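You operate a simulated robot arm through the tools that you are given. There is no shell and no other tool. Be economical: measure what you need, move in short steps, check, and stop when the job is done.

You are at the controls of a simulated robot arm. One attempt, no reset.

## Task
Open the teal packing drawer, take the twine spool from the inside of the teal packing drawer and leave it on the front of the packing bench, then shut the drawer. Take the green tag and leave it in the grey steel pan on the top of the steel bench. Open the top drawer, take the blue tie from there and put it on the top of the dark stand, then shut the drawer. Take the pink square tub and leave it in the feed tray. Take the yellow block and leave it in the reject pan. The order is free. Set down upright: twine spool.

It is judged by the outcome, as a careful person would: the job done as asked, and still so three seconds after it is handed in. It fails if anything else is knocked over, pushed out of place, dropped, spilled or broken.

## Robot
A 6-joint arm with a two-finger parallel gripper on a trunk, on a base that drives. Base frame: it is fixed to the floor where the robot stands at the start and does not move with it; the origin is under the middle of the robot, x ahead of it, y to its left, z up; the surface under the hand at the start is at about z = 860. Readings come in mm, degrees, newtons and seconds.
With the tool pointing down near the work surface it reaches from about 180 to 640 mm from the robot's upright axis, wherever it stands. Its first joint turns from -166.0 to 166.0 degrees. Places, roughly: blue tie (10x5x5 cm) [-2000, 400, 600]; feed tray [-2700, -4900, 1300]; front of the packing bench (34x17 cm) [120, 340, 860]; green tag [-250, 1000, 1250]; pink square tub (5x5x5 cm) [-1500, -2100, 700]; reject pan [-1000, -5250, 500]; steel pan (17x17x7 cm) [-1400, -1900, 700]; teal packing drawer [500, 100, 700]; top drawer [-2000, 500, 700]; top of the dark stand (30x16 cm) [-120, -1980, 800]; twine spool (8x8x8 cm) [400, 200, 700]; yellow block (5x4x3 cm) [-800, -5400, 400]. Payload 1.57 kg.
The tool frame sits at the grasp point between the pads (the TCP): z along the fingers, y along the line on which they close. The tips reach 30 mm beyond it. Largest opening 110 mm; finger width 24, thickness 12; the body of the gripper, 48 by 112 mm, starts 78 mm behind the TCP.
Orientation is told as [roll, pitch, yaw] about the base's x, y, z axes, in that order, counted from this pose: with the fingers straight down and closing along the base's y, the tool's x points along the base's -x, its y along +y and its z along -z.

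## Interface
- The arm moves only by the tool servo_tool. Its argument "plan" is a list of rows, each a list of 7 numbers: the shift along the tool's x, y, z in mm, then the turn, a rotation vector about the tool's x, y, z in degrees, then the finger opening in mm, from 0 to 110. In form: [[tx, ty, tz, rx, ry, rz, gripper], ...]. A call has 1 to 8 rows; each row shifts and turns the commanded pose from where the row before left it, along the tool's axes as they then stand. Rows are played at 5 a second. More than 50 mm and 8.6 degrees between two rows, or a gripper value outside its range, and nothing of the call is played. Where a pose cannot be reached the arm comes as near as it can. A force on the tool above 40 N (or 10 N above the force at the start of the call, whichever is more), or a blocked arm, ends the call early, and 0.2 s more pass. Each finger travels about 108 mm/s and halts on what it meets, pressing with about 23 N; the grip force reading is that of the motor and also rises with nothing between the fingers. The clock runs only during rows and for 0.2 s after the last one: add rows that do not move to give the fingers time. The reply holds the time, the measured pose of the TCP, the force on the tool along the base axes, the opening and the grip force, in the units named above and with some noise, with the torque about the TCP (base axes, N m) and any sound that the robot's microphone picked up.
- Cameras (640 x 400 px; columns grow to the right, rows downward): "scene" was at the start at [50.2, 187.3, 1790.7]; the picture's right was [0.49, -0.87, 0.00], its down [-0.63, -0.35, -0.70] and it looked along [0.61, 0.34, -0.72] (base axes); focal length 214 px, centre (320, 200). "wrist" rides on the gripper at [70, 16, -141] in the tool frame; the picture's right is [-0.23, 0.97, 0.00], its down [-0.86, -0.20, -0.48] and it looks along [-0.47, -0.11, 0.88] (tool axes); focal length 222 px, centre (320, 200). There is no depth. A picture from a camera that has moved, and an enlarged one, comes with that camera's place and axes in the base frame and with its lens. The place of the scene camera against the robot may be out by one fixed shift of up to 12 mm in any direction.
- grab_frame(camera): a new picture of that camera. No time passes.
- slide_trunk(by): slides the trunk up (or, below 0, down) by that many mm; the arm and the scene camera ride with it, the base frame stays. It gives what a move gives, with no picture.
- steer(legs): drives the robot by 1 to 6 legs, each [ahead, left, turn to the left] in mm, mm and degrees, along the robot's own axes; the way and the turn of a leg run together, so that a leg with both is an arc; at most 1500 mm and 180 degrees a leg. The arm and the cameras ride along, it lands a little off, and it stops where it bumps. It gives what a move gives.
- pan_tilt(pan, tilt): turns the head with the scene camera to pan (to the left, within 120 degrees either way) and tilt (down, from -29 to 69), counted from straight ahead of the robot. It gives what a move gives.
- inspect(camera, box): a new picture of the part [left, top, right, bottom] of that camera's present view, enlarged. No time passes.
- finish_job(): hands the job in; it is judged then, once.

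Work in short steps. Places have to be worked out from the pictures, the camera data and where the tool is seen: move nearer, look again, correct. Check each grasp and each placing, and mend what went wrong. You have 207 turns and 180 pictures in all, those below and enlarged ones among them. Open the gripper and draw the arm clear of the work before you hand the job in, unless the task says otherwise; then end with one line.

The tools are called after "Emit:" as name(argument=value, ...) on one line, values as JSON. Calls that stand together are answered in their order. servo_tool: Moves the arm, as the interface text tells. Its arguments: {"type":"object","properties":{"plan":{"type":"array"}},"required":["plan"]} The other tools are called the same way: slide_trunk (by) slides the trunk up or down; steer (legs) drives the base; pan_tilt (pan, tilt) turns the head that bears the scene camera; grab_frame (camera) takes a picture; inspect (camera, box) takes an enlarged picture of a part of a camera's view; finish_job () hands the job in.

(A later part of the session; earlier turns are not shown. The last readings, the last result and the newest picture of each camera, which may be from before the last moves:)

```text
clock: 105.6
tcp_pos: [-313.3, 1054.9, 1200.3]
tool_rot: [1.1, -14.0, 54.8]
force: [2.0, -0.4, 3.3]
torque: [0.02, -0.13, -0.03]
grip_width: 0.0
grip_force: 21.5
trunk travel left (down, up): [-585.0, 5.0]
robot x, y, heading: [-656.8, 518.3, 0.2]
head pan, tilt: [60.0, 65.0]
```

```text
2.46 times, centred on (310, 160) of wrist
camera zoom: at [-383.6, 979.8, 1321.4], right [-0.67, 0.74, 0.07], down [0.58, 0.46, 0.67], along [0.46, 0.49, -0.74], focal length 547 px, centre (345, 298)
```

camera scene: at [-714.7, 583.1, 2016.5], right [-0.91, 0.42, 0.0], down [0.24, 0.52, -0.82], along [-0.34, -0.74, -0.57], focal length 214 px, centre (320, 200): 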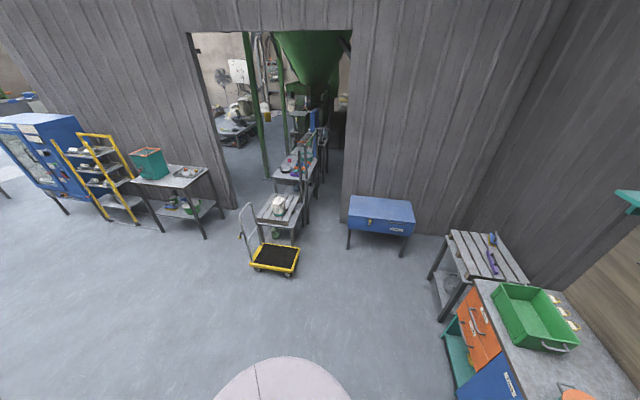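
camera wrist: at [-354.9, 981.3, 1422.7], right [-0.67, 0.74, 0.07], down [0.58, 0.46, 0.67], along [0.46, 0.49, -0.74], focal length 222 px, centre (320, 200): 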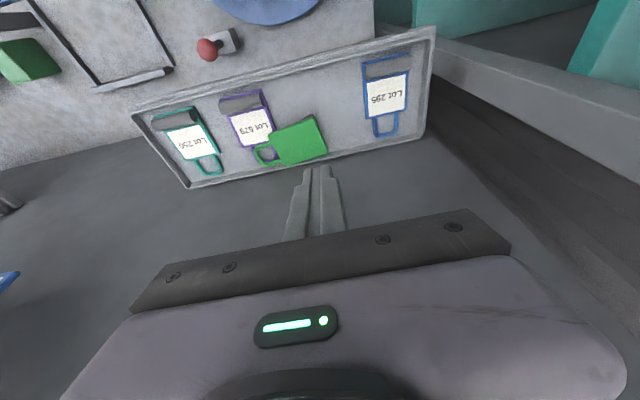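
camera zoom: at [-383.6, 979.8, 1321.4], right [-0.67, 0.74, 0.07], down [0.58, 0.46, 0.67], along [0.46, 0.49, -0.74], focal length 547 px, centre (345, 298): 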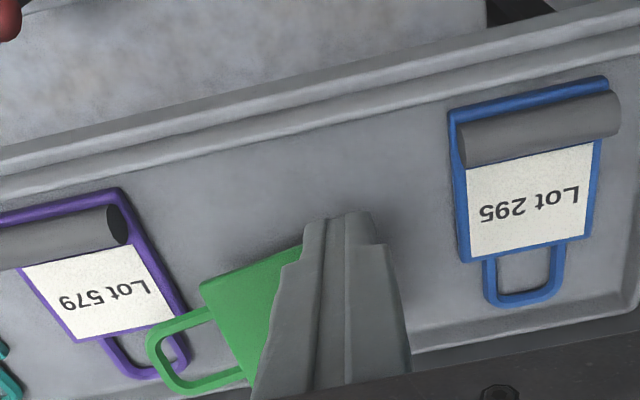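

The tag moved somewhat. I lift off and look at its new position.

Emit:
servo_tool(plan=[[0, 0, -30, 0, 0, 0, 0], [0, 40, -10, 0, 0, 0, 0], [0, 20, -10, 0, 0, 0, 0]])

Emit:
inspect(camera="wrist", box=[140, 80, 400, 240])

```text
clock: 106.4
tcp_pos: [-367.2, 1079.4, 1251.9]
tool_rot: [1.1, -14.0, 54.7]
force: [0.2, 0.3, -0.2]
torque: [-0.02, 0.01, 0.02]
grip_width: 0.0
grip_force: 21.2
trunk travel left (down, up): [-585.0, 5.0]
robot x, y, heading: [-659.6, 516.1, 0.3]
head pan, tilt: [60.0, 65.0]
```

```text
2.46 times, centred on (270, 160) of wrist
camera zoom: at [-437.9, 1003.7, 1371.1], right [-0.67, 0.74, 0.07], down [0.58, 0.46, 0.67], along [0.46, 0.49, -0.74], focal length 547 px, centre (443, 298)
```

zoom: 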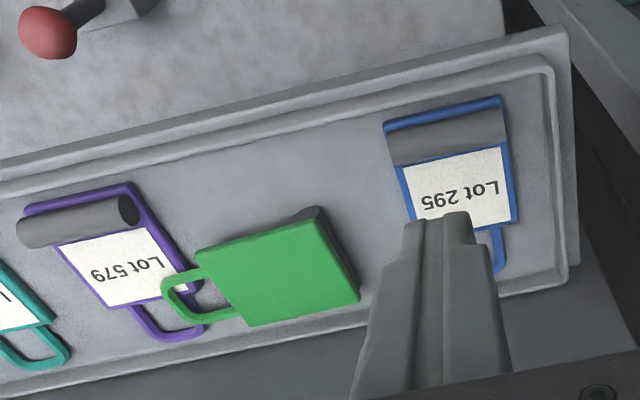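

The loop is nearly clear of the purple tag. One more drag, about 18 mm frontward: press at the bar centre (-308, 1078).

Emit:
servo_tool(plan=[[0, -25, 0, 0, 0, 0, 0], [-8, -24, 10, 0, 0, 0, 0], [-8, 0, 30, 0, 0, 0, 0], [0, 0, 3, 0, 0, 0, 0]])

Emit:
inspect(camera="wrist", box=[180, 80, 440, 240])

```text
clock: 107.4
tcp_pos: [-314.5, 1073.7, 1212.3]
tool_rot: [1.1, -14.0, 54.8]
force: [0.1, 0.0, 0.5]
torque: [0.0, -0.03, -0.01]
grip_width: 0.0
grip_force: 21.1
trunk travel left (down, up): [-585.0, 5.0]
robot x, y, heading: [-660.9, 516.1, 0.1]
head pan, tilt: [60.0, 65.0]
```

```text
2.46 times, centred on (310, 160) of wrist
camera zoom: at [-384.4, 996.4, 1332.4], right [-0.67, 0.74, 0.07], down [0.58, 0.46, 0.67], along [0.46, 0.49, -0.74], focal length 547 px, centre (345, 298)
```

zoom: 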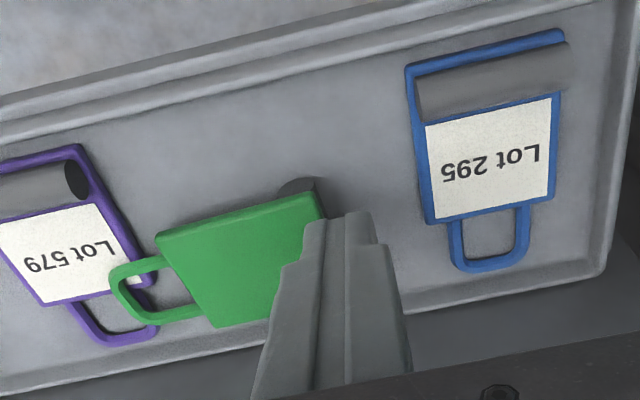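

The tip is slightly outside the card edge; shift 8 mm inward and press.

Emit:
servo_tool(plan=[[0, -8, 0, 0, 0, 0, 0], [0, 0, 5, 0, 0, 0, 0], [0, 0, 3, 0, 0, 0, 0]])

Emit:
servo_tool(plan=[[0, 0, 1.5, 0, 0, 0, 0]])

Emit:
servo_tool(plan=[[0, 0, 1.5, 0, 0, 0, 0]])

```text
clock: 108.2
tcp_pos: [-306.9, 1071.0, 1204.2]
tool_rot: [1.0, -14.2, 54.7]
force: [-0.5, -0.5, 4.7]
torque: [0.0, 0.03, -0.01]
grip_width: 0.1
grip_force: 21.0
trunk travel left (down, up): [-585.0, 5.0]
robot x, y, heading: [-655.8, 514.5, 0.5]
head pan, tilt: [60.0, 65.0]
```

```text
clock: 108.6
tcp_pos: [-307.0, 1070.2, 1203.9]
tool_rot: [1.0, -14.0, 54.8]
force: [-2.2, 0.1, 13.8]
torque: [-0.09, 0.09, -0.02]
grip_width: 0.0
grip_force: 21.7
trunk travel left (down, up): [-585.0, 5.0]
robot x, y, heading: [-655.8, 517.1, 0.3]
head pan, tilt: [60.0, 65.0]
```

```text
clock: 109.0
tcp_pos: [-307.8, 1069.5, 1201.9]
tool_rot: [1.0, -14.2, 54.8]
force: [-4.9, -1.0, 24.3]
torque: [-0.12, 0.17, -0.03]
grip_width: 0.0
grip_force: 21.7
trunk travel left (down, up): [-585.0, 5.0]
robot x, y, heading: [-660.0, 516.5, 0.3]
head pan, tilt: [60.0, 65.0]
```

Firm contact (24 N). Drag 22 mm frontward and 6 mm left.

Emit:
servo_tool(plan=[[5.3, 1.5, -1.3, 0, 0, 0, 0], [5.3, 1.5, -1.3, 0, 0, 0, 0], [5.3, 1.5, -1.3, 0, 0, 0, 0], [5.3, 1.5, -1.3, 0, 0, 0, 0], [0, 0, -25, 0, 0, 0, 0], [0, 40, -10, 0, 0, 0, 0], [0, 20, -10, 0, 0, 0, 0]])

Emit:
inspect(camera="wrist", box=[140, 80, 400, 240])

```text
clock: 110.6
tcp_pos: [-377.5, 1080.2, 1244.9]
tool_rot: [1.1, -13.9, 54.7]
force: [-0.6, 0.7, 0.9]
torque: [0.02, 0.01, 0.0]
grip_width: 0.1
grip_force: 21.1
trunk travel left (down, up): [-585.0, 5.0]
robot x, y, heading: [-659.4, 513.1, 0.1]
head pan, tilt: [60.0, 65.0]
```

```text
2.46 times, centred on (270, 160) of wrist
camera zoom: at [-448.0, 1005.4, 1366.3], right [-0.67, 0.74, 0.07], down [0.58, 0.46, 0.67], along [0.46, 0.49, -0.74], focal length 547 px, centre (443, 298)
```

zoom: 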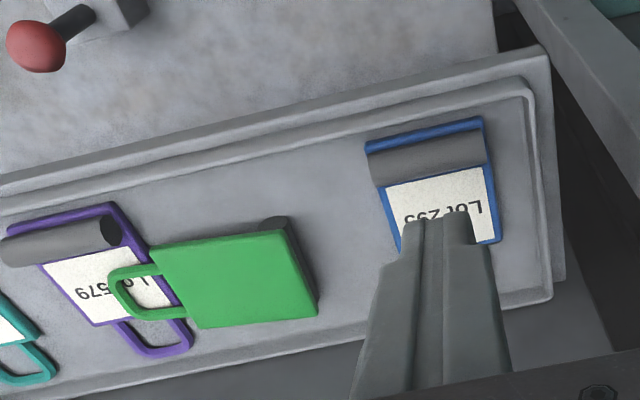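

The tag is now aligned nearly front-to-back with the bar under its left end, centre of bar ≈ (-304, 1069). I rise, make the tool vertical and yaw to -38° so the fingers close along the bar.

Emit:
servo_tool(plan=[[0, 0, -40, 0, 7, 0, 30], [0, 0, -40, 0, 7, 0, 60], [20, 0, 0, 0, 0, 8.5, 80], [0, 0, 0, 0, 0, 8.5, 80], [0, 0, 0, 0, 0, 8.5, 80], [0, 0, 0, 0, 0, 8.5, 80], [0, 0, 0, 0, 0, 8.5, 80], [0, 0, 0, 0, 0, 8.5, 80]])

Emit:
servo_tool(plan=[[0, 0, 0, 0, 0, 8.5, 80], [0, 0, 0, 0, 0, 8.5, 80], [0, 0, 0, 0, 0, 8.5, 80], [0, 0, 0, 0, 0, 8.5, 80], [0, 0, 0, 0, 0, 8, 80]])

Emit:
grab_frame(camera="wrist")

```text
clock: 112.4
tcp_pos: [-397.9, 1053.1, 1325.1]
tool_rot: [0.7, 0.8, 3.8]
force: [0.3, -0.2, 0.6]
torque: [0.0, 0.02, -0.01]
grip_width: 79.6
grip_force: 0.0
trunk travel left (down, up): [-585.0, 5.0]
robot x, y, heading: [-656.5, 516.6, 0.2]
head pan, tilt: [60.0, 65.0]
```

```text
clock: 113.6
tcp_pos: [-396.2, 1052.1, 1323.4]
tool_rot: [0.0, 1.0, -38.0]
force: [0.1, 0.1, -0.3]
torque: [-0.02, -0.03, -0.02]
grip_width: 80.0
grip_force: 0.1
trunk travel left (down, up): [-585.0, 5.0]
robot x, y, heading: [-654.0, 512.1, 0.2]
head pan, tilt: [60.0, 65.0]
```

```text
113 pictures are left
camera wrist: at [-439.9, 1106.5, 1466.3], right [0.78, 0.63, -0.01], down [0.56, -0.69, 0.46], along [0.29, -0.36, -0.89], focal length 222 px, centre (320, 200)
```

wrist: 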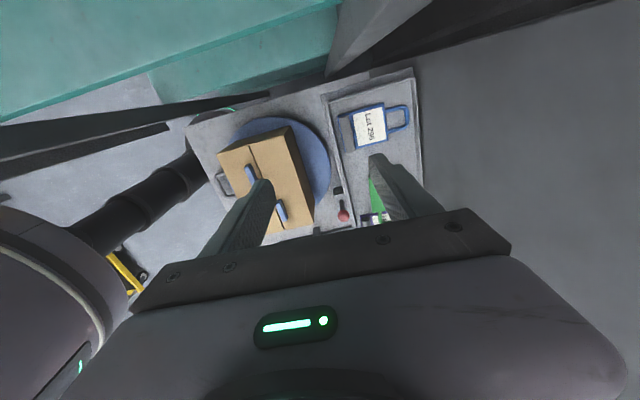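

Move over the bar's estimated centre at safe height and look.

Emit:
servo_tool(plan=[[-21, 20, 10, 0, 0, 0, 80], [-21, 20, 15, 0, 0, 0, 80], [-20, 20, 15, 0, 0, 0, 80]])

Emit:
grab_frame(camera="wrist")

```text
clock: 114.4
tcp_pos: [-309.9, 1062.4, 1282.8]
tool_rot: [-0.1, 0.9, -38.0]
force: [0.2, 0.5, -0.2]
torque: [0.01, 0.03, 0.0]
grip_width: 80.3
grip_force: 0.0
trunk travel left (down, up): [-585.0, 5.0]
robot x, y, heading: [-657.8, 517.1, 0.2]
head pan, tilt: [60.0, 65.0]
```

```text
112 pictures are left
camera wrist: at [-353.2, 1116.6, 1424.9], right [0.78, 0.63, -0.01], down [0.56, -0.69, 0.46], along [0.29, -0.36, -0.89], focal length 222 px, centre (320, 200)
```

wrist: 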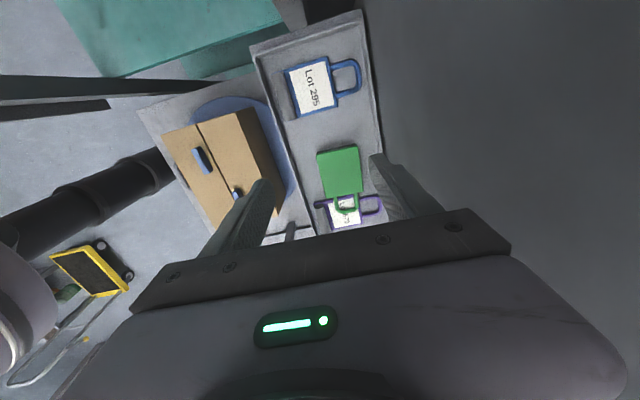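

Reach is fine. I set opening 56, shift over the bar centre and descend to about z 1225 to check finger clearance to the back wall.

Emit:
servo_tool(plan=[[-4, 8, 20, 0, 0, 0, 56], [0, 7, 20, 0, 0, 0, 56], [0, 0, 16, 0, 0, 0, 56]])

Emit:
inspect(camera="wrist", box=[220, 80, 440, 240])

```text
clock: 115.2
tcp_pos: [-299.4, 1073.6, 1226.5]
tool_rot: [-0.1, 1.0, -38.0]
force: [0.4, 0.3, 0.7]
torque: [-0.03, -0.04, 0.03]
grip_width: 56.0
grip_force: 0.1
trunk travel left (down, up): [-585.0, 5.0]
robot x, y, heading: [-657.2, 513.1, 0.0]
head pan, tilt: [60.0, 65.0]
```

```text
2.50 times, centred on (330, 160) of wrist
camera zoom: at [-344.0, 1126.5, 1369.7], right [0.78, 0.63, 0.0], down [0.56, -0.69, 0.46], along [0.29, -0.36, -0.89], focal length 555 px, centre (295, 300)
```

zoom: 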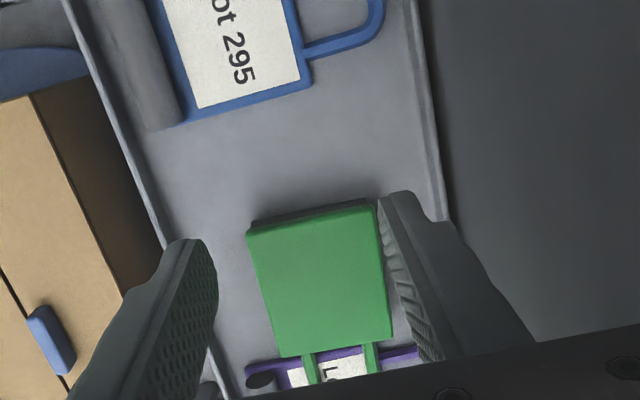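

Card sits 5 mm right and I want 9 mm more onto it; then down to just above the tray floor and close.

Emit:
servo_tool(plan=[[-9, 5, 0, 0, 0, 0, 56], [0, 0, 12, 0, 0, 0, 56], [0, 0, 8, 0, 0, 0, 56], [0, 0, 4, 0, 0, 0, 56]])

Emit:
inspect(camera="wrist", box=[220, 80, 440, 240])

```text
clock: 116.2
tcp_pos: [-291.0, 1071.0, 1204.2]
tool_rot: [0.1, 1.0, -38.0]
force: [-0.4, 0.2, -1.2]
torque: [0.0, 0.02, 0.0]
grip_width: 56.2
grip_force: 0.0
trunk travel left (down, up): [-585.0, 5.0]
robot x, y, heading: [-659.4, 514.5, 0.1]
head pan, tilt: [60.0, 65.0]
```

```text
2.50 times, centred on (330, 160) of wrist
camera zoom: at [-335.0, 1123.2, 1346.2], right [0.78, 0.63, 0.0], down [0.56, -0.69, 0.46], along [0.29, -0.36, -0.89], focal length 555 px, centre (295, 300)
```

zoom: 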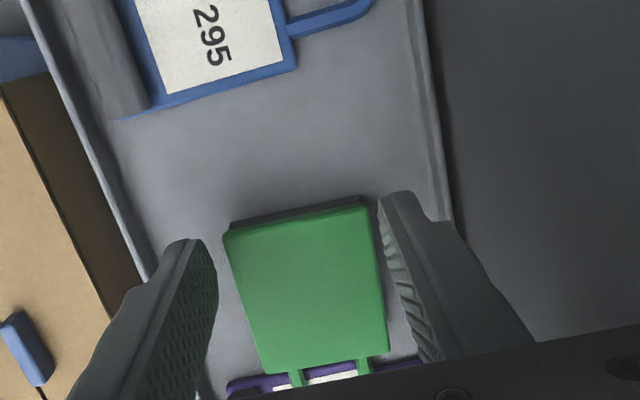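

Well centred. Down 3.5 mm and close.

Emit:
servo_tool(plan=[[0, 0, 3.5, 0, 0, 0, 56], [0, 0, 0, 0, 0, 0, 30], [0, 0, 0, 0, 0, 0, 30], [0, 0, 0, 0, 0, 0, 30]])

Emit:
servo_tool(plan=[[0, 0, -6, 0, 0, 0, 30], [0, 0, -8, 0, 0, 0, 30], [0, 0, -8, 0, 0, 0, 30], [0, 0, 0, 0, 0, 0, 30]])

Emit:
inspect(camera="wrist", box=[220, 80, 440, 240])

```text
clock: 117.2
tcp_pos: [-291.6, 1068.6, 1200.1]
tool_rot: [-0.1, 1.0, -38.0]
force: [0.6, -0.2, 0.7]
torque: [-0.01, 0.0, -0.01]
grip_width: 48.9
grip_force: 22.8
out of reach, approached as far as the arm can: row 1
trunk travel left (down, up): [-585.0, 5.0]
robot x, y, heading: [-655.2, 515.2, 0.2]
head pan, tilt: [60.0, 65.0]
```

```text
clock: 118.2
tcp_pos: [-292.0, 1069.1, 1221.2]
tool_rot: [-0.3, 0.9, -37.9]
force: [-1.1, 0.2, -0.8]
torque: [-0.02, -0.02, 0.01]
grip_width: 48.9
grip_force: 22.9
trunk travel left (down, up): [-585.0, 5.0]
robot x, y, heading: [-654.8, 515.2, 0.6]
head pan, tilt: [60.0, 65.0]
```

```text
2.50 times, centred on (330, 160) of wrist
camera zoom: at [-334.1, 1123.9, 1364.0], right [0.78, 0.63, -0.01], down [0.56, -0.69, 0.46], along [0.29, -0.37, -0.89], focal length 555 px, centre (295, 300)
```

zoom: 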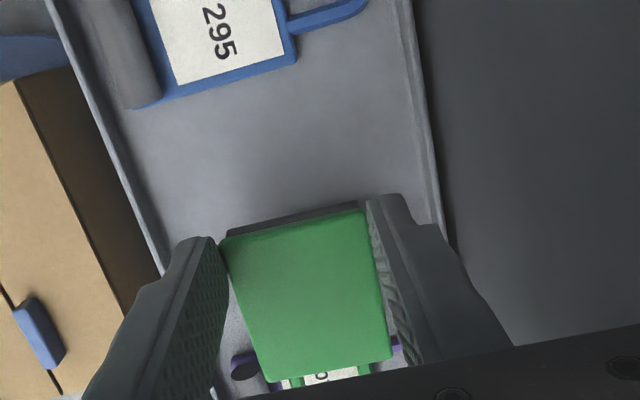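

Held at 48.9 mm. I lift slowly and withdraw with gentle steps, watching the grip width.

Emit:
servo_tool(plan=[[0, 0, -10, 0, 0, 0, 20], [0, 0, -15, 0, 0, 0, 20], [0, 0, -20, 0, 0, 0, 20], [0, 0, -20, 0, 0, 0, 20], [0, 0, -15, 0, 0, 0, 20], [-5, -5, -5, 0, 0, 0, 20], [-10, -10, 0, 0, 0, 0, 20], [-15, -14, 0, 0, 0, 0, 20]])

Emit:
servo_tool(plan=[[-20, -19, 0, 0, 0, 0, 20], [-22, -20, 0, 0, 0, 0, 20], [-22, -20, 0, 0, 0, 0, 20], [-22, -20, 0, 0, 0, 0, 20], [-22, -20, 0, 0, 0, 0, 20], [-22, -20, 0, 0, 0, 0, 20], [-22, -20, 0, 0, 0, 0, 20], [-22, -20, 0, 0, 0, 0, 20]])

Emit:
servo_tool(plan=[[-22, -20, 0, 0, 0, 0, 20], [-22, -20, 0, 0, 0, 0, 20], [-22, -20, 0, 0, 0, 0, 20], [-22, -20, 0, 0, 0, 0, 20], [-22, -20, 0, 0, 0, 0, 20], [-22, -20, 0, 0, 0, 0, 20], [-22, -20, 0, 0, 0, 0, 20], [-15, -12, 0, 0, 0, 0, 20]])

Emit:
grab_frame(camera="wrist")

```text
clock: 118.9
tcp_pos: [-290.3, 1070.4, 1248.9]
tool_rot: [-0.4, 1.2, -38.0]
force: [-6.4, -9.7, 7.8]
torque: [1.7, -0.94, 0.22]
grip_width: 48.8
grip_force: 22.7
out of reach, approached as far as the arm can: row 1, 3
trunk travel left (down, up): [-585.0, 5.0]
robot x, y, heading: [-658.5, 517.1, 0.1]
head pan, tilt: [60.0, 65.0]
stopped in row 3: the force on the tool passed its limit at 46 N (the readings are from after the stop); the commanded pose is now the measured one
```

```text
clock: 120.7
tcp_pos: [-154.1, 953.5, 1219.8]
tool_rot: [-0.7, 1.1, -38.1]
force: [0.2, 0.0, -0.1]
torque: [0.01, 0.03, 0.03]
grip_width: 48.9
grip_force: 22.8
out of reach, approached as far as the arm can: row 1, 2, 3, 4, 5, 6, 7, 8
trunk travel left (down, up): [-585.0, 5.0]
robot x, y, heading: [-657.6, 518.1, 0.2]
head pan, tilt: [60.0, 65.0]
```

```text
clock: 121.8
tcp_pos: [-95.9, 873.2, 1208.1]
tool_rot: [-0.6, 1.4, -37.1]
force: [-16.6, 12.9, 3.8]
torque: [-1.44, -2.06, 0.81]
grip_width: 48.7
grip_force: 23.2
out of reach, approached as far as the arm can: row 1, 2, 3, 4, 5
trunk travel left (down, up): [-585.0, 5.0]
robot x, y, heading: [-656.3, 516.2, 0.8]
head pan, tilt: [60.0, 65.0]
stopped in row 5: the force on the tool passed its limit at 48 N (the readings are from after the stop); the commanded pose is now the measured one
```

```text
108 pictures are left
camera wrist: at [-138.2, 926.7, 1351.0], right [0.77, 0.64, -0.02], down [0.57, -0.68, 0.46], along [0.28, -0.36, -0.89], focal length 222 px, centre (320, 200)
```

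wrist: 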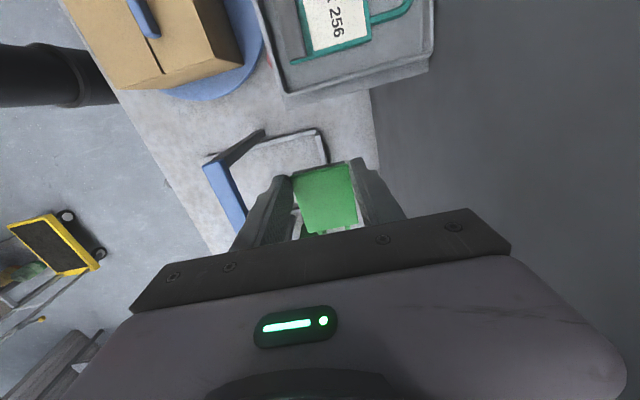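

The tag is still held (48.7 mm), but the arm strayed sideways and touched something near the "To do" rack. I check with the scene camera before moving.

Emit:
grab_frame(camera="scene")

```text
107 pictures are left
camera scene: at [-650.6, 717.0, 1976.6], right [0.87, -0.49, 0.0], down [-0.45, -0.79, -0.42], along [0.21, 0.37, -0.91], focal length 214 px, centre (320, 200)
```

scene: 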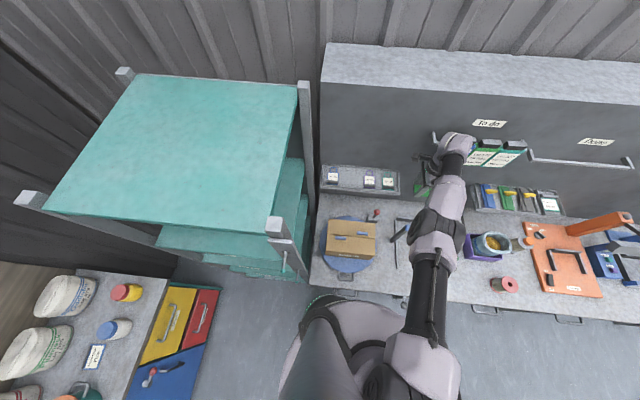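

The arm is almost fully stretched and touching the Lot 256 tag on the rack. I move back left first, then toward the robot in small steps.

Emit:
servo_tool(plan=[[12, 0, 0, 0, 0, 0, 20], [12, -5, 0, 0, 0, 0, 20]])

Emit:
servo_tool(plan=[[0, -15, 0, 0, 0, 0, 20], [0, -15, 0, 0, 0, 0, 20]])

Emit:
grab_frame(camera="scene")

```text
clock: 122.4
tcp_pos: [-107.0, 886.5, 1206.2]
tool_rot: [-0.8, 1.4, -37.4]
force: [-0.5, -0.1, -0.1]
torque: [-0.01, 0.0, 0.03]
grip_width: 48.8
grip_force: 22.9
out of reach, approached as far as the arm can: row 1, 2
trunk travel left (down, up): [-585.0, 5.0]
robot x, y, heading: [-657.5, 514.1, 0.2]
head pan, tilt: [60.0, 65.0]
```

```text
clock: 123.0
tcp_pos: [-103.3, 884.2, 1204.6]
tool_rot: [-0.9, 1.5, -37.4]
force: [0.4, 0.1, -1.2]
torque: [0.01, 0.01, -0.03]
grip_width: 48.8
grip_force: 22.6
out of reach, approached as far as the arm can: row 1, 2
trunk travel left (down, up): [-585.0, 5.0]
robot x, y, heading: [-657.1, 511.3, 0.4]
head pan, tilt: [60.0, 65.0]
```

```text
106 pictures are left
camera scene: at [-648.4, 715.6, 1976.7], right [0.87, -0.49, 0.0], down [-0.45, -0.79, -0.42], along [0.21, 0.37, -0.91], focal length 214 px, centre (320, 200)
```

scene: 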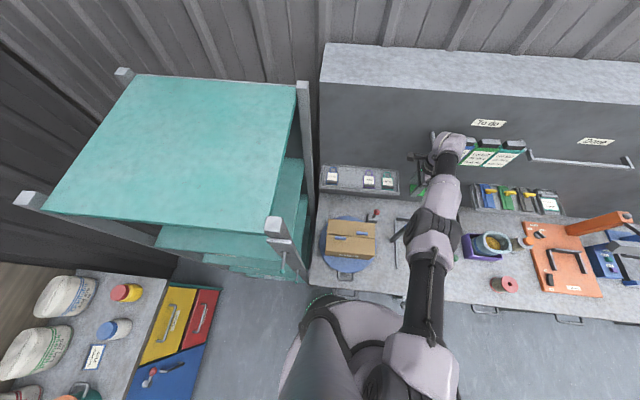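

The arm is singular at full stretch and will not retract, so I back the whole base away from the bench; the hand clears the bench items by height.

Emit:
steer(legs=[[-60, -86, 0], [-172, -246, 0]])

Emit:
grab_frame(camera="wrist")

Emit:
grab_frame(camera="scene")

```text
clock: 125.8
tcp_pos: [-334.2, 551.1, 1202.9]
tool_rot: [-0.8, 1.4, -37.3]
force: [-0.3, -0.7, -0.4]
torque: [-0.01, -0.02, 0.0]
grip_width: 48.8
grip_force: 23.0
trunk travel left (down, up): [-585.0, 5.0]
robot x, y, heading: [-888.3, 183.9, 0.4]
head pan, tilt: [60.0, 65.0]
```

```text
105 pictures are left
camera wrist: at [-376.7, 604.9, 1345.9], right [0.77, 0.64, -0.02], down [0.57, -0.68, 0.46], along [0.28, -0.37, -0.89], focal length 222 px, centre (320, 200)
```

wrist: 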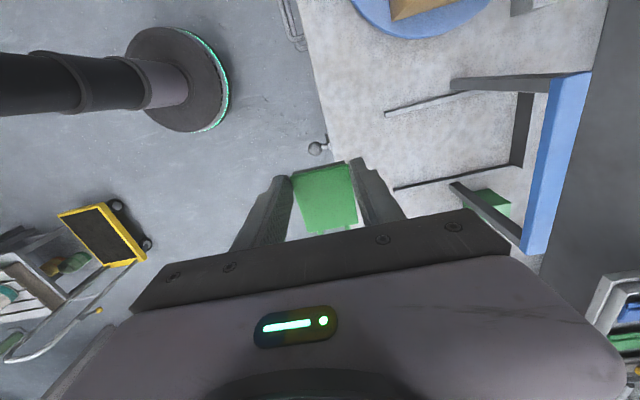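

```text
104 pictures are left
camera scene: at [-879.3, 382.6, 1976.7], right [0.87, -0.49, 0.0], down [-0.45, -0.79, -0.42], along [0.21, 0.37, -0.91], focal length 214 px, centre (320, 200)
```

scene: 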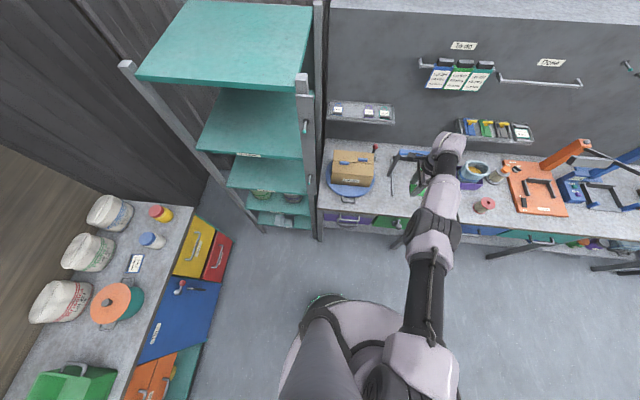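

Tag still held, bench undisturbed. I back off further for free space, then try to unfold the arm by raising and retracting with larger steps.

Emit:
steer(legs=[[-143, -205, 0]])

Emit:
servo_tool(plan=[[20, -25, 0, 0, 0, 0, 20], [20, -25, 0, 0, 0, 0, 20], [20, -25, 0, 0, 0, 0, 20], [20, -25, 0, 0, 0, 0, 20], [0, -25, 0, 0, 0, 0, 20], [0, -25, 0, 0, 0, 0, 20]])

```text
clock: 127.6
tcp_pos: [-475.6, 346.7, 1203.3]
tool_rot: [-0.8, 1.3, -37.3]
force: [0.6, -0.4, 0.1]
torque: [0.02, 0.03, 0.04]
grip_width: 48.8
grip_force: 22.8
trunk travel left (down, up): [-585.0, 5.0]
robot x, y, heading: [-1029.9, -19.6, 0.4]
head pan, tilt: [60.0, 65.0]
```

```text
clock: 129.0
tcp_pos: [-482.6, 350.0, 1189.2]
tool_rot: [-1.0, 1.5, -37.4]
force: [0.7, 0.1, -1.0]
torque: [0.0, -0.05, 0.06]
grip_width: 49.0
grip_force: 22.8
out of reach, approached as far as the arm can: row 1, 2, 3, 4, 5, 6
trunk travel left (down, up): [-585.0, 5.0]
robot x, y, heading: [-1028.1, -23.8, 0.5]
head pan, tilt: [60.0, 65.0]
```

Still stuck radially. Free space here, so I command a downward move, which should bend the elbow in its natural sense.

Emit:
servo_tool(plan=[[0, 0, 40, 0, 0, 0, 20], [0, 0, 40, 0, 0, 0, 20], [0, 0, 40, 0, 0, 0, 20], [0, 0, 40, 0, 0, 0, 20]])

Emit:
grab_frame(camera="scene")

```text
clock: 130.0
tcp_pos: [-514.7, 332.1, 1076.0]
tool_rot: [-0.7, 1.4, -37.4]
force: [0.2, 0.8, 0.9]
torque: [0.01, -0.02, 0.0]
grip_width: 48.7
grip_force: 23.3
out of reach, approached as far as the arm can: row 1, 2, 3, 4
trunk travel left (down, up): [-585.0, 5.0]
robot x, y, heading: [-1029.7, -19.1, 0.3]
head pan, tilt: [60.0, 65.0]
```

```text
103 pictures are left
camera scene: at [-1020.2, 178.3, 1976.7], right [0.87, -0.49, 0.0], down [-0.45, -0.79, -0.42], along [0.21, 0.37, -0.91], focal length 214 px, centre (320, 200)
```

scene: 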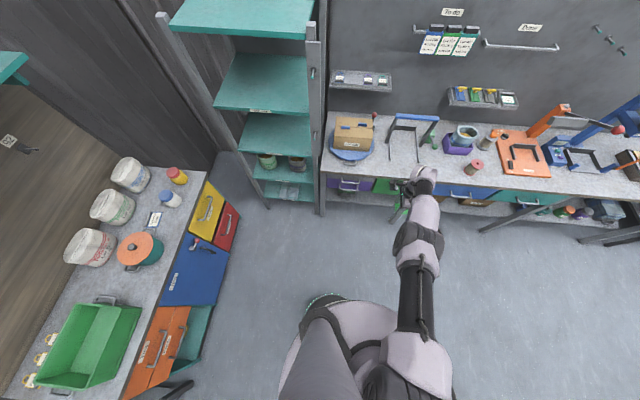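

The arm droops but stays straight. I command outward to bring the elbow exactly straight, then down, so it can fold the right way.

Emit:
servo_tool(plan=[[-13, 39.5, 0, 0, 0, 0, 20], [-13, 39.5, 0, 0, 0, 0, 20], [-13, 39.5, 0, 0, 0, 0, 20], [-13, 39.5, 0, 0, 0, 0, 20], [-13, 39.5, 0, 0, 0, 0, 20]])

Emit:
servo_tool(plan=[[0, 0, 30, 0, 0, 0, 20], [0, 0, 30, 0, 0, 0, 20], [8, -24, 20, 0, 0, 0, 20], [8, -24, 0, 0, 0, 0, 20], [8, -24, 0, 0, 0, 0, 20], [8, -24, 0, 0, 0, 0, 20], [8, -24, 0, 0, 0, 0, 20]])

```text
clock: 131.2
tcp_pos: [-509.2, 335.2, 1087.6]
tool_rot: [-0.8, 1.5, -37.4]
force: [0.5, -0.2, -0.1]
torque: [-0.02, 0.01, 0.02]
grip_width: 48.8
grip_force: 23.2
out of reach, approached as far as the arm can: row 1, 2, 3, 4, 5
trunk travel left (down, up): [-585.0, 5.0]
robot x, y, heading: [-1027.5, -22.0, 0.3]
head pan, tilt: [60.0, 65.0]
```

```text
clock: 132.8
tcp_pos: [-632.4, 254.8, 1033.2]
tool_rot: [-0.7, 1.5, -37.3]
force: [-0.4, 0.2, -0.9]
torque: [0.01, -0.02, 0.0]
grip_width: 48.7
grip_force: 23.0
out of reach, approached as far as the arm can: row 1, 2
trunk travel left (down, up): [-585.0, 5.0]
robot x, y, heading: [-1030.1, -23.6, 0.6]
head pan, tilt: [60.0, 65.0]
```

The arm folds normally again and the tag is still held. I raise the hand a bit, then look toward the steel bench.

Emit:
servo_tool(plan=[[0, -10, -25, 0, 0, 0, 20], [0, -10, -25, 0, 0, 0, 20], [0, -10, -25, 0, 0, 0, 20], [0, -10, -25, 0, 0, 0, 20], [0, 0, -25, 0, 0, 0, 20], [0, 0, -25, 0, 0, 0, 20]])

Emit:
pan_tilt(pan=-100, tilt=35)

Emit:
grab_frame(camera="scene")

```text
clock: 134.2
tcp_pos: [-654.5, 221.6, 1184.0]
tool_rot: [-0.8, 1.4, -37.4]
force: [-0.2, 0.0, -0.1]
torque: [0.01, -0.02, -0.01]
grip_width: 48.9
grip_force: 22.8
trunk travel left (down, up): [-585.0, 5.0]
robot x, y, heading: [-1029.6, -20.8, 0.3]
head pan, tilt: [60.0, 65.0]
```

```text
clock: 136.7
tcp_pos: [-653.8, 222.5, 1183.6]
tool_rot: [-0.9, 1.4, -37.4]
force: [0.6, 0.4, -0.1]
torque: [-0.04, -0.01, 0.01]
grip_width: 48.8
grip_force: 23.2
trunk travel left (down, up): [-585.0, 5.0]
robot x, y, heading: [-1027.0, -24.6, 0.4]
head pan, tilt: [-100.0, 35.0]
```

```text
102 pictures are left
camera scene: at [-1064.6, 39.0, 2016.5], right [-0.99, 0.17, 0.0], down [0.1, 0.57, -0.82], along [-0.14, -0.81, -0.57], focal length 214 px, centre (320, 200)
```

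scene: 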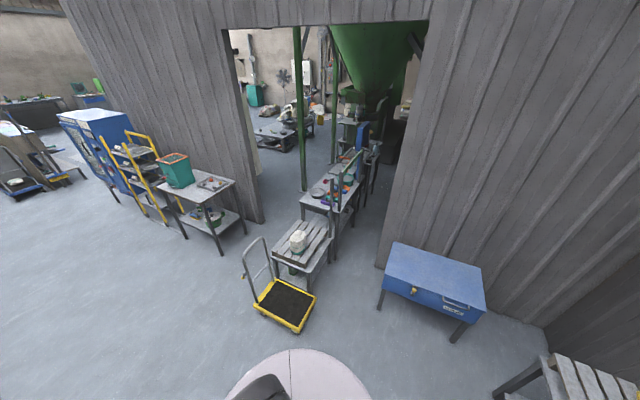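

I zoom on the doorway tables and on the stand.

Emit:
inspect(camera="scene", box=[250, 110, 410, 300])

Emit:
inspect(camera="scene", box=[290, 150, 380, 215])

```text
2.11 times, centred on (330, 205) of scene
camera zoom: at [-1064.6, 39.0, 2016.5], right [-0.99, 0.17, 0.0], down [0.1, 0.57, -0.82], along [-0.14, -0.81, -0.57], focal length 452 px, centre (299, 190)
```

zoom: 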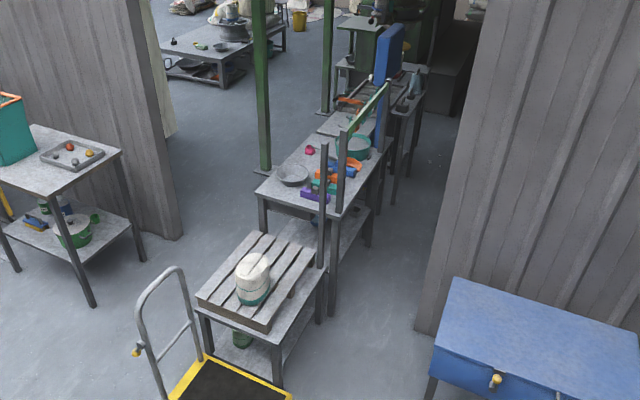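

```text
6.15 times, centred on (335, 182) of scene
camera zoom: at [-1064.6, 39.0, 2016.5], right [-0.99, 0.17, 0.0], down [0.1, 0.57, -0.82], along [-0.14, -0.81, -0.57], focal length 1320 px, centre (228, 308)
```

zoom: 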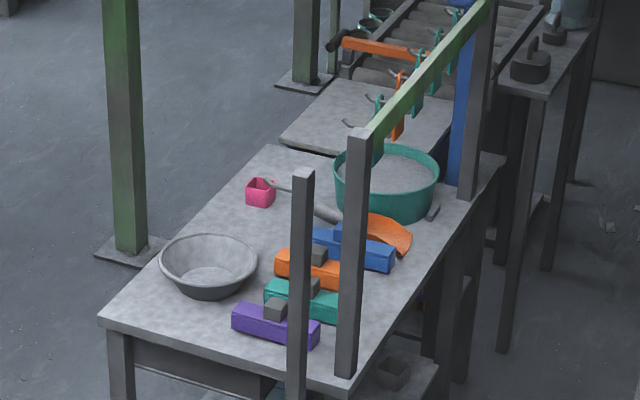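

Layout is clear: steel pan at about (-1368, -1926), pink tub near (-1505, -2138), table ~z 720, all aligned to the same 35° frame. The aisle on its open side is free; I drive there with the arm trailing.

Emit:
steer(legs=[[500, -400, 0], [489, -404, 0], [-488, -696, 0]])

Emit:
pan_tilt(pan=-118, tilt=40)

Emit:
grab_frame(camera="scene")

```text
clock: 147.5
tcp_pos: [-152.4, -1281.0, 1183.3]
tool_rot: [-0.8, 1.4, -38.1]
force: [-0.2, -0.3, -0.6]
torque: [0.02, 0.01, -0.03]
grip_width: 48.6
grip_force: 23.4
trunk travel left (down, up): [-585.0, 5.0]
robot x, y, heading: [-531.5, -1524.6, -0.3]
head pan, tilt: [-100.0, 35.0]
```

```text
clock: 148.3
tcp_pos: [-153.8, -1279.4, 1182.0]
tool_rot: [-0.8, 1.4, -38.2]
force: [-0.7, -0.3, -0.7]
torque: [0.01, -0.03, -0.02]
grip_width: 48.7
grip_force: 23.1
trunk travel left (down, up): [-585.0, 5.0]
robot x, y, heading: [-531.0, -1519.0, -0.4]
head pan, tilt: [-118.0, 40.0]
```

```text
99 pictures are left
camera scene: at [-592.1, -1445.8, 2009.0], right [-0.88, 0.48, 0.0], down [0.31, 0.57, -0.77], along [-0.36, -0.67, -0.64], focal length 214 px, centre (320, 200)
```

scene: 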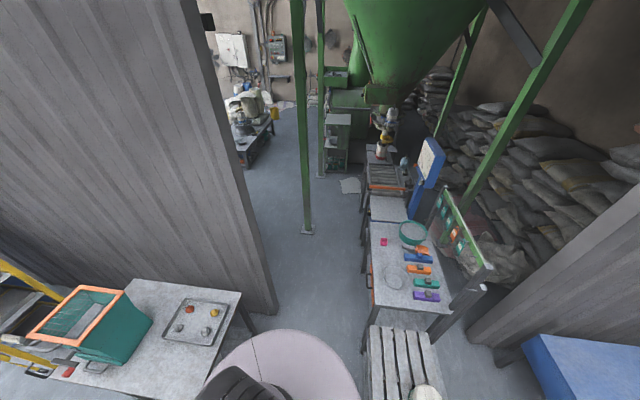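

On track in the aisle. I drive the remaining 850 mm, then turn left 112° so the arm faces the steel bench.

Emit:
steer(legs=[[-488, -696, 0], [0, 0, 56], [0, 0, 56]])

Emit:
pan_tilt(pan=45, tilt=55)

Emit:
grab_frame(camera="scene")

Emit:
grab_frame(camera="wrist")

```text
clock: 153.4
tcp_pos: [-649.6, -1950.6, 1179.7]
tool_rot: [-1.1, 1.5, -35.1]
force: [0.2, -0.4, 0.6]
torque: [0.01, 0.04, 0.01]
grip_width: 48.8
grip_force: 23.0
trunk travel left (down, up): [-585.0, 5.0]
robot x, y, heading: [-1021.7, -2212.7, 2.6]
head pan, tilt: [-118.0, 40.0]
stopped in leg 2: the robot was blocked; the commanded pose is now the measured one
```

```text
clock: 155.9
tcp_pos: [-645.1, -1943.3, 1176.7]
tool_rot: [-1.6, 1.6, -35.2]
force: [-0.3, -0.1, -0.9]
torque: [0.01, 0.01, -0.03]
grip_width: 49.0
grip_force: 23.3
trunk travel left (down, up): [-585.0, 5.0]
robot x, y, heading: [-1019.4, -2211.0, 2.6]
head pan, tilt: [45.0, 55.0]
```

```text
98 pictures are left
camera scene: at [-1055.9, -2129.8, 2016.1], right [-0.95, 0.32, 0.01], down [0.17, 0.54, -0.83], along [-0.27, -0.78, -0.56], focal length 214 px, centre (320, 200)
```

scene: 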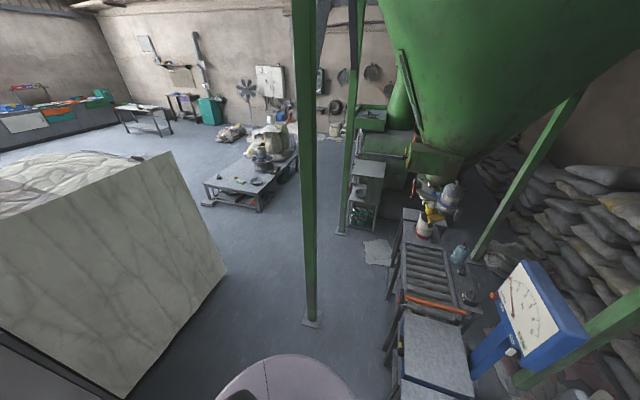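

```text
97 pictures are left
camera wrist: at [-686.6, -1889.4, 1318.4], right [0.75, 0.67, -0.03], down [0.6, -0.65, 0.46], along [0.28, -0.36, -0.89], focal length 222 px, centre (320, 200)
```

wrist: 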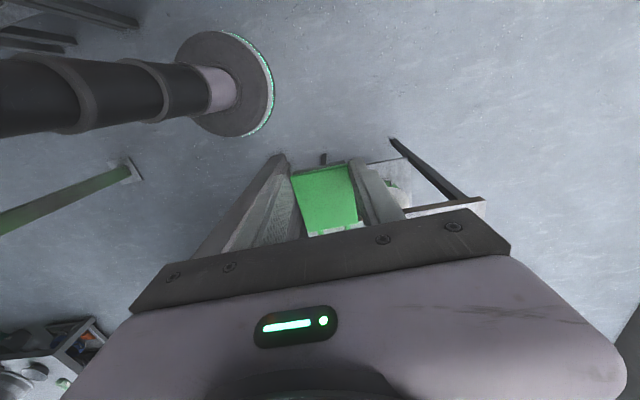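

The turn was blocked and the head camera didn't pan: with the trunk fully up, the head or elbow is fouling the door lintel. I lower the trunk.

Emit:
slide_trunk(by=-250)

Emit:
pan_tilt(pan=60, tilt=40)

Emit:
grab_frame(camera="scene")

```text
clock: 158.4
tcp_pos: [-654.0, -1954.5, 932.3]
tool_rot: [-0.8, 1.4, -35.1]
force: [0.5, 0.9, -0.2]
torque: [0.0, 0.02, 0.0]
grip_width: 48.9
grip_force: 22.8
trunk travel left (down, up): [-335.0, 255.0]
robot x, y, heading: [-1019.6, -2208.1, 2.7]
head pan, tilt: [45.0, 55.0]
```

```text
clock: 159.2
tcp_pos: [-655.6, -1953.7, 932.8]
tool_rot: [-0.8, 1.3, -35.0]
force: [-0.3, -0.2, 0.5]
torque: [-0.03, 0.01, -0.02]
grip_width: 48.5
grip_force: 22.8
trunk travel left (down, up): [-335.0, 255.0]
robot x, y, heading: [-1020.5, -2209.3, 2.6]
head pan, tilt: [60.0, 40.0]
```

```text
96 pictures are left
camera scene: at [-1008.5, -1989.6, 1758.9], right [0.89, -0.46, 0.0], down [-0.3, -0.57, -0.77], along [0.35, 0.68, -0.64], focal length 214 px, centre (320, 200)
```

scene: 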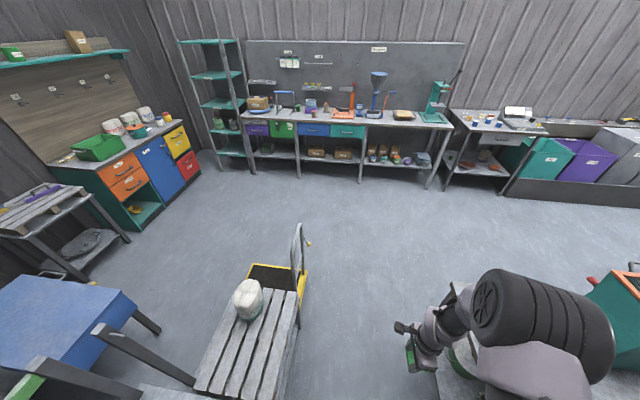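

Clear now, and the view shows nothing disturbed. I retry the turn.

Emit:
steer(legs=[[0, 0, 55], [0, 0, 54]])

Emit:
pan_tilt(pan=40, tilt=60)

Emit:
grab_frame(camera="scene")

Emit:
grab_frame(camera="wrist")

```text
clock: 164.5
tcp_pos: [-1383.5, -1948.8, 933.6]
tool_rot: [-0.8, 1.5, 73.7]
force: [-0.3, 0.4, 0.0]
torque: [0.01, -0.01, -0.01]
grip_width: 49.0
grip_force: 23.0
trunk travel left (down, up): [-335.0, 255.0]
robot x, y, heading: [-1020.3, -2213.8, 111.4]
head pan, tilt: [60.0, 40.0]
```

```text
clock: 165.3
tcp_pos: [-1383.8, -1948.1, 933.0]
tool_rot: [-0.9, 1.3, 73.8]
force: [0.0, 0.6, 0.5]
torque: [0.02, 0.03, 0.0]
grip_width: 48.7
grip_force: 23.0
trunk travel left (down, up): [-335.0, 255.0]
robot x, y, heading: [-1021.6, -2209.7, 111.3]
head pan, tilt: [40.0, 60.0]
```

```text
95 pictures are left
camera scene: at [-1203.0, -2242.0, 1732.3], right [0.48, 0.88, 0.0], down [0.76, -0.41, -0.5], along [-0.44, 0.24, -0.87], focal length 214 px, centre (320, 200)
```

scene: 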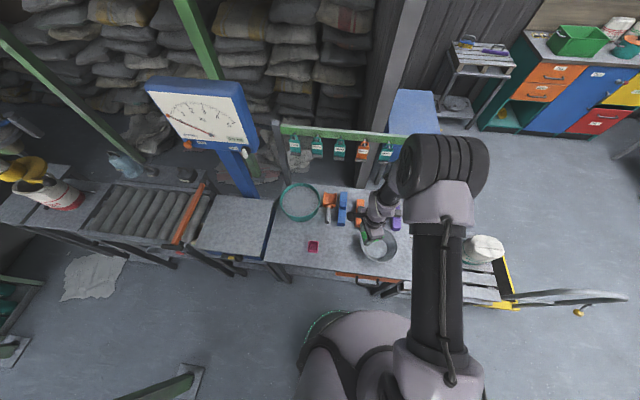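

```text
94 pictures are left
camera wrist: at [-1420.3, -2007.7, 1075.2], right [-0.87, 0.49, -0.02], down [0.43, 0.78, 0.46], along [0.24, 0.39, -0.89], focal length 222 px, centre (320, 200)
```

wrist: 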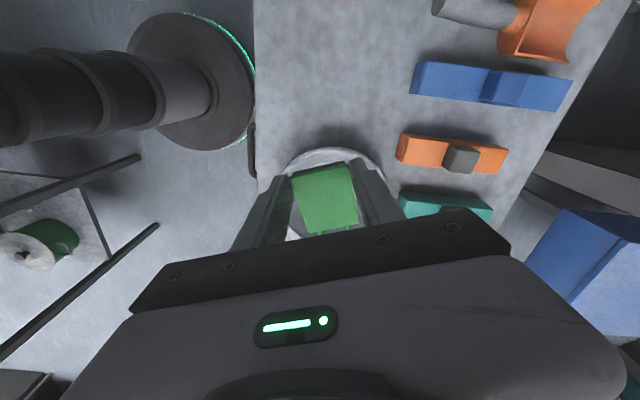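

The hand is right by the pan: its centre is about (-1353, -1850). I shift over it and look.

Emit:
servo_tool(plan=[[-22, -1, 0, 0, 0, 0, 20], [-22, -1, 10, 0, 0, 0, 20], [-22, 0, 15, 0, 0, 0, 20], [-20, 0, 15, 0, 0, 0, 20]])

Emit:
grab_frame(camera="wrist")

Emit:
inspect(camera="scene", box=[260, 150, 460, 290])

```text
clock: 166.3
tcp_pos: [-1356.4, -1867.5, 890.4]
tool_rot: [-0.7, 1.5, 73.7]
force: [0.5, 0.4, 0.1]
torque: [-0.01, -0.02, -0.01]
grip_width: 48.9
grip_force: 22.8
trunk travel left (down, up): [-335.0, 255.0]
robot x, y, heading: [-1021.7, -2214.0, 111.5]
head pan, tilt: [40.0, 60.0]
```

```text
93 pictures are left
camera wrist: at [-1393.4, -1926.1, 1033.3], right [-0.87, 0.49, -0.02], down [0.43, 0.78, 0.46], along [0.24, 0.39, -0.89], focal length 222 px, centre (320, 200)
```

wrist: 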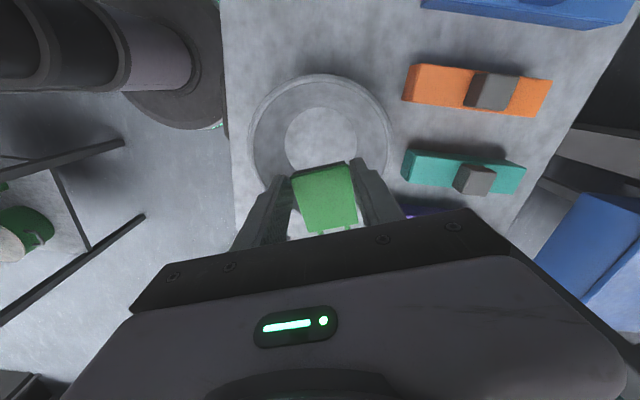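

```text
2.86 times, centred on (360, 220) of scene
camera zoom: at [-1202.9, -2241.4, 1732.2], right [0.48, 0.88, 0.0], down [0.76, -0.41, -0.5], along [-0.44, 0.24, -0.87], focal length 613 px, centre (206, 143)
```

zoom: 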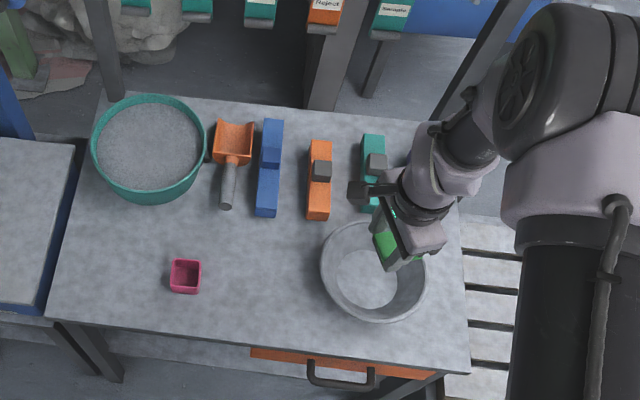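

Pan centre is about (-1359, -1876), rim z≈760. I shift 27 mm back so the card is centred, and lower into the pan.

Emit:
servo_tool(plan=[[14, 0, 20, 0, 0, 0, 20], [13, 0, 25, 0, 0, 0, 20], [0, 0, 30, 0, 0, 0, 20], [0, 0, 30, 0, 0, 0, 20], [0, 0, 20, 0, 0, 0, 20], [0, 0, 10, 0, 0, 0, 20]])

Emit:
grab_frame(camera="wrist")

Emit:
inspect(camera="scene", box=[320, 190, 440, 274])

```text
clock: 167.5
tcp_pos: [-1365.0, -1896.4, 777.3]
tool_rot: [-0.7, 1.4, 73.7]
force: [8.5, -4.9, 24.7]
torque: [-0.1, 0.27, 0.06]
grip_width: 48.6
grip_force: 22.8
trunk travel left (down, up): [-335.0, 255.0]
robot x, y, heading: [-1020.5, -2209.3, 111.4]
head pan, tilt: [40.0, 60.0]
stopped in row 5: the force on the tool passed its limit at 77 N (the readings are from after the stop); the commanded pose is now the measured one
```

```text
91 pictures are left
camera wrist: at [-1401.2, -1954.8, 919.8], right [-0.87, 0.49, -0.02], down [0.43, 0.78, 0.46], along [0.24, 0.39, -0.89], focal length 222 px, centre (320, 200)
```

wrist: 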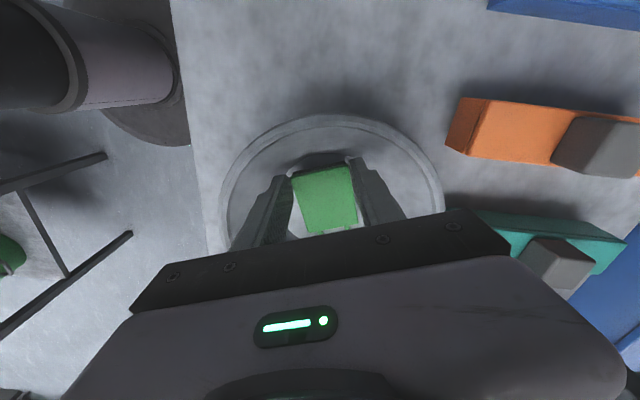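

```text
4.76 times, centred on (380, 232) of scene
camera zoom: at [-1201.0, -2243.1, 1732.7], right [0.48, 0.88, 0.0], down [0.76, -0.41, -0.5], along [-0.44, 0.24, -0.87], focal length 1021 px, centre (34, 48)
```

zoom: 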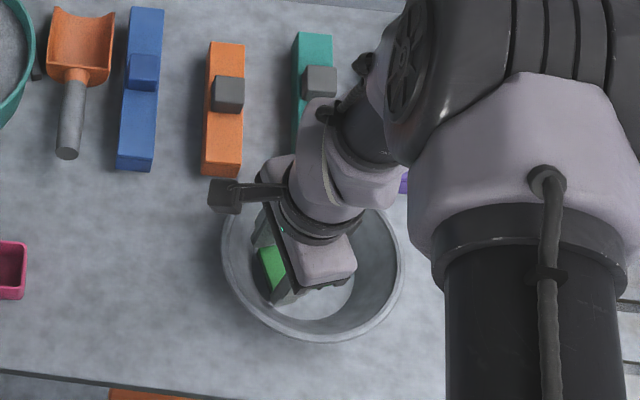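

The loop end of the tilted card has touched the pan bottom; the card is entirely inside the rim. I release with a small opening and rise.

Emit:
servo_tool(plan=[[0, 0, 0, 0, 0, 0, 62], [0, 0, 0, 0, 0, 0, 62], [0, 0, -30, 0, 0, 0, 62], [0, 0, -40, 0, 0, 0, 62], [20, 0, -40, 0, 0, 0, 62], [30, 0, -30, 0, 0, 0, 62]])

Emit:
grab_frame(camera="wrist")

Emit:
inspect(camera="scene", box=[260, 150, 460, 290])

```text
clock: 168.9
tcp_pos: [-1380.6, -1940.0, 917.0]
tool_rot: [-0.7, 1.3, 73.7]
force: [-0.5, -0.1, 0.7]
torque: [0.0, -0.01, 0.01]
grip_width: 61.8
grip_force: 0.0
trunk travel left (down, up): [-335.0, 255.0]
robot x, y, heading: [-1023.3, -2211.3, 111.6]
head pan, tilt: [40.0, 60.0]
```

```text
89 pictures are left
camera wrist: at [-1417.1, -1999.5, 1059.3], right [-0.87, 0.49, -0.02], down [0.43, 0.78, 0.46], along [0.24, 0.39, -0.89], focal length 222 px, centre (320, 200)
```

wrist: 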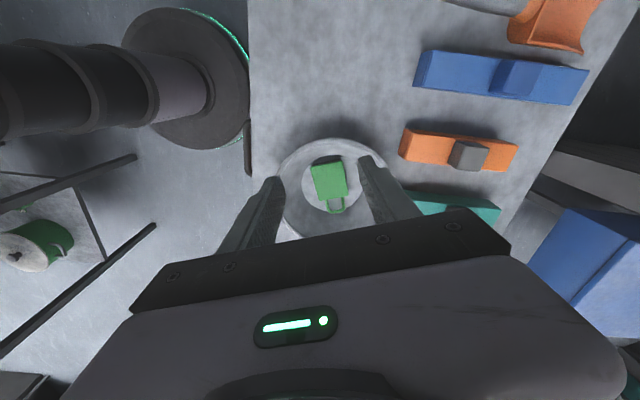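

```text
2.86 times, centred on (360, 220) of scene
camera zoom: at [-1203.1, -2242.9, 1732.2], right [0.48, 0.88, 0.0], down [0.76, -0.41, -0.5], along [-0.44, 0.24, -0.87], focal length 613 px, centre (206, 143)
```

zoom: 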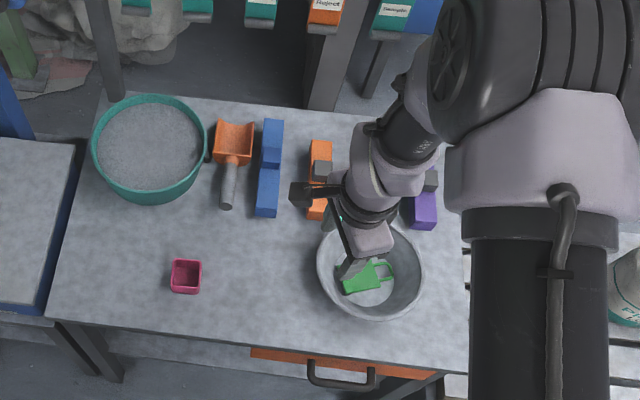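

The green tag lies inside the steel pan. Next the pink tub: I move above it (about (-1502, -2122)) and align yaw with the table.

Emit:
servo_tool(plan=[[35, 11, 0, 0, 0, 0, 80], [35, 11, 0, 0, 0, 0, 90], [35, 11, 0, 0, 0, 0, 90], [35, 11, 0, 0, 0, 0, 90], [35, 11, 0, 0, 0, 0, 90], [0, 0, 0, 0, 0, 6.3, 90], [0, 0, 0, 0, 0, 6.2, 90], [0, 0, 0, 0, 0, 6.2, 90]])

Emit:
grab_frame(camera="wrist")

```text
clock: 170.7
tcp_pos: [-1482.0, -2091.2, 920.7]
tool_rot: [-1.1, 1.1, 54.7]
force: [-0.6, 0.0, -0.6]
torque: [0.01, -0.05, -0.03]
grip_width: 90.0
grip_force: 0.0
trunk travel left (down, up): [-335.0, 255.0]
robot x, y, heading: [-1023.0, -2215.3, 111.3]
head pan, tilt: [40.0, 60.0]
```

```text
87 pictures are left
camera wrist: at [-1537.5, -2135.8, 1062.8], right [-0.67, 0.75, -0.02], down [0.65, 0.6, 0.47], along [0.36, 0.29, -0.88], focal length 222 px, centre (320, 200)
```

wrist: 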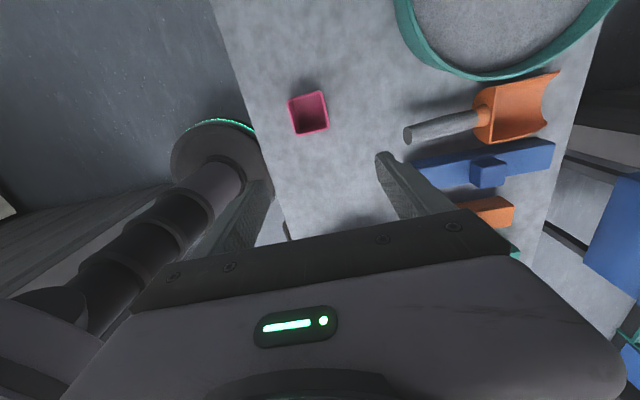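

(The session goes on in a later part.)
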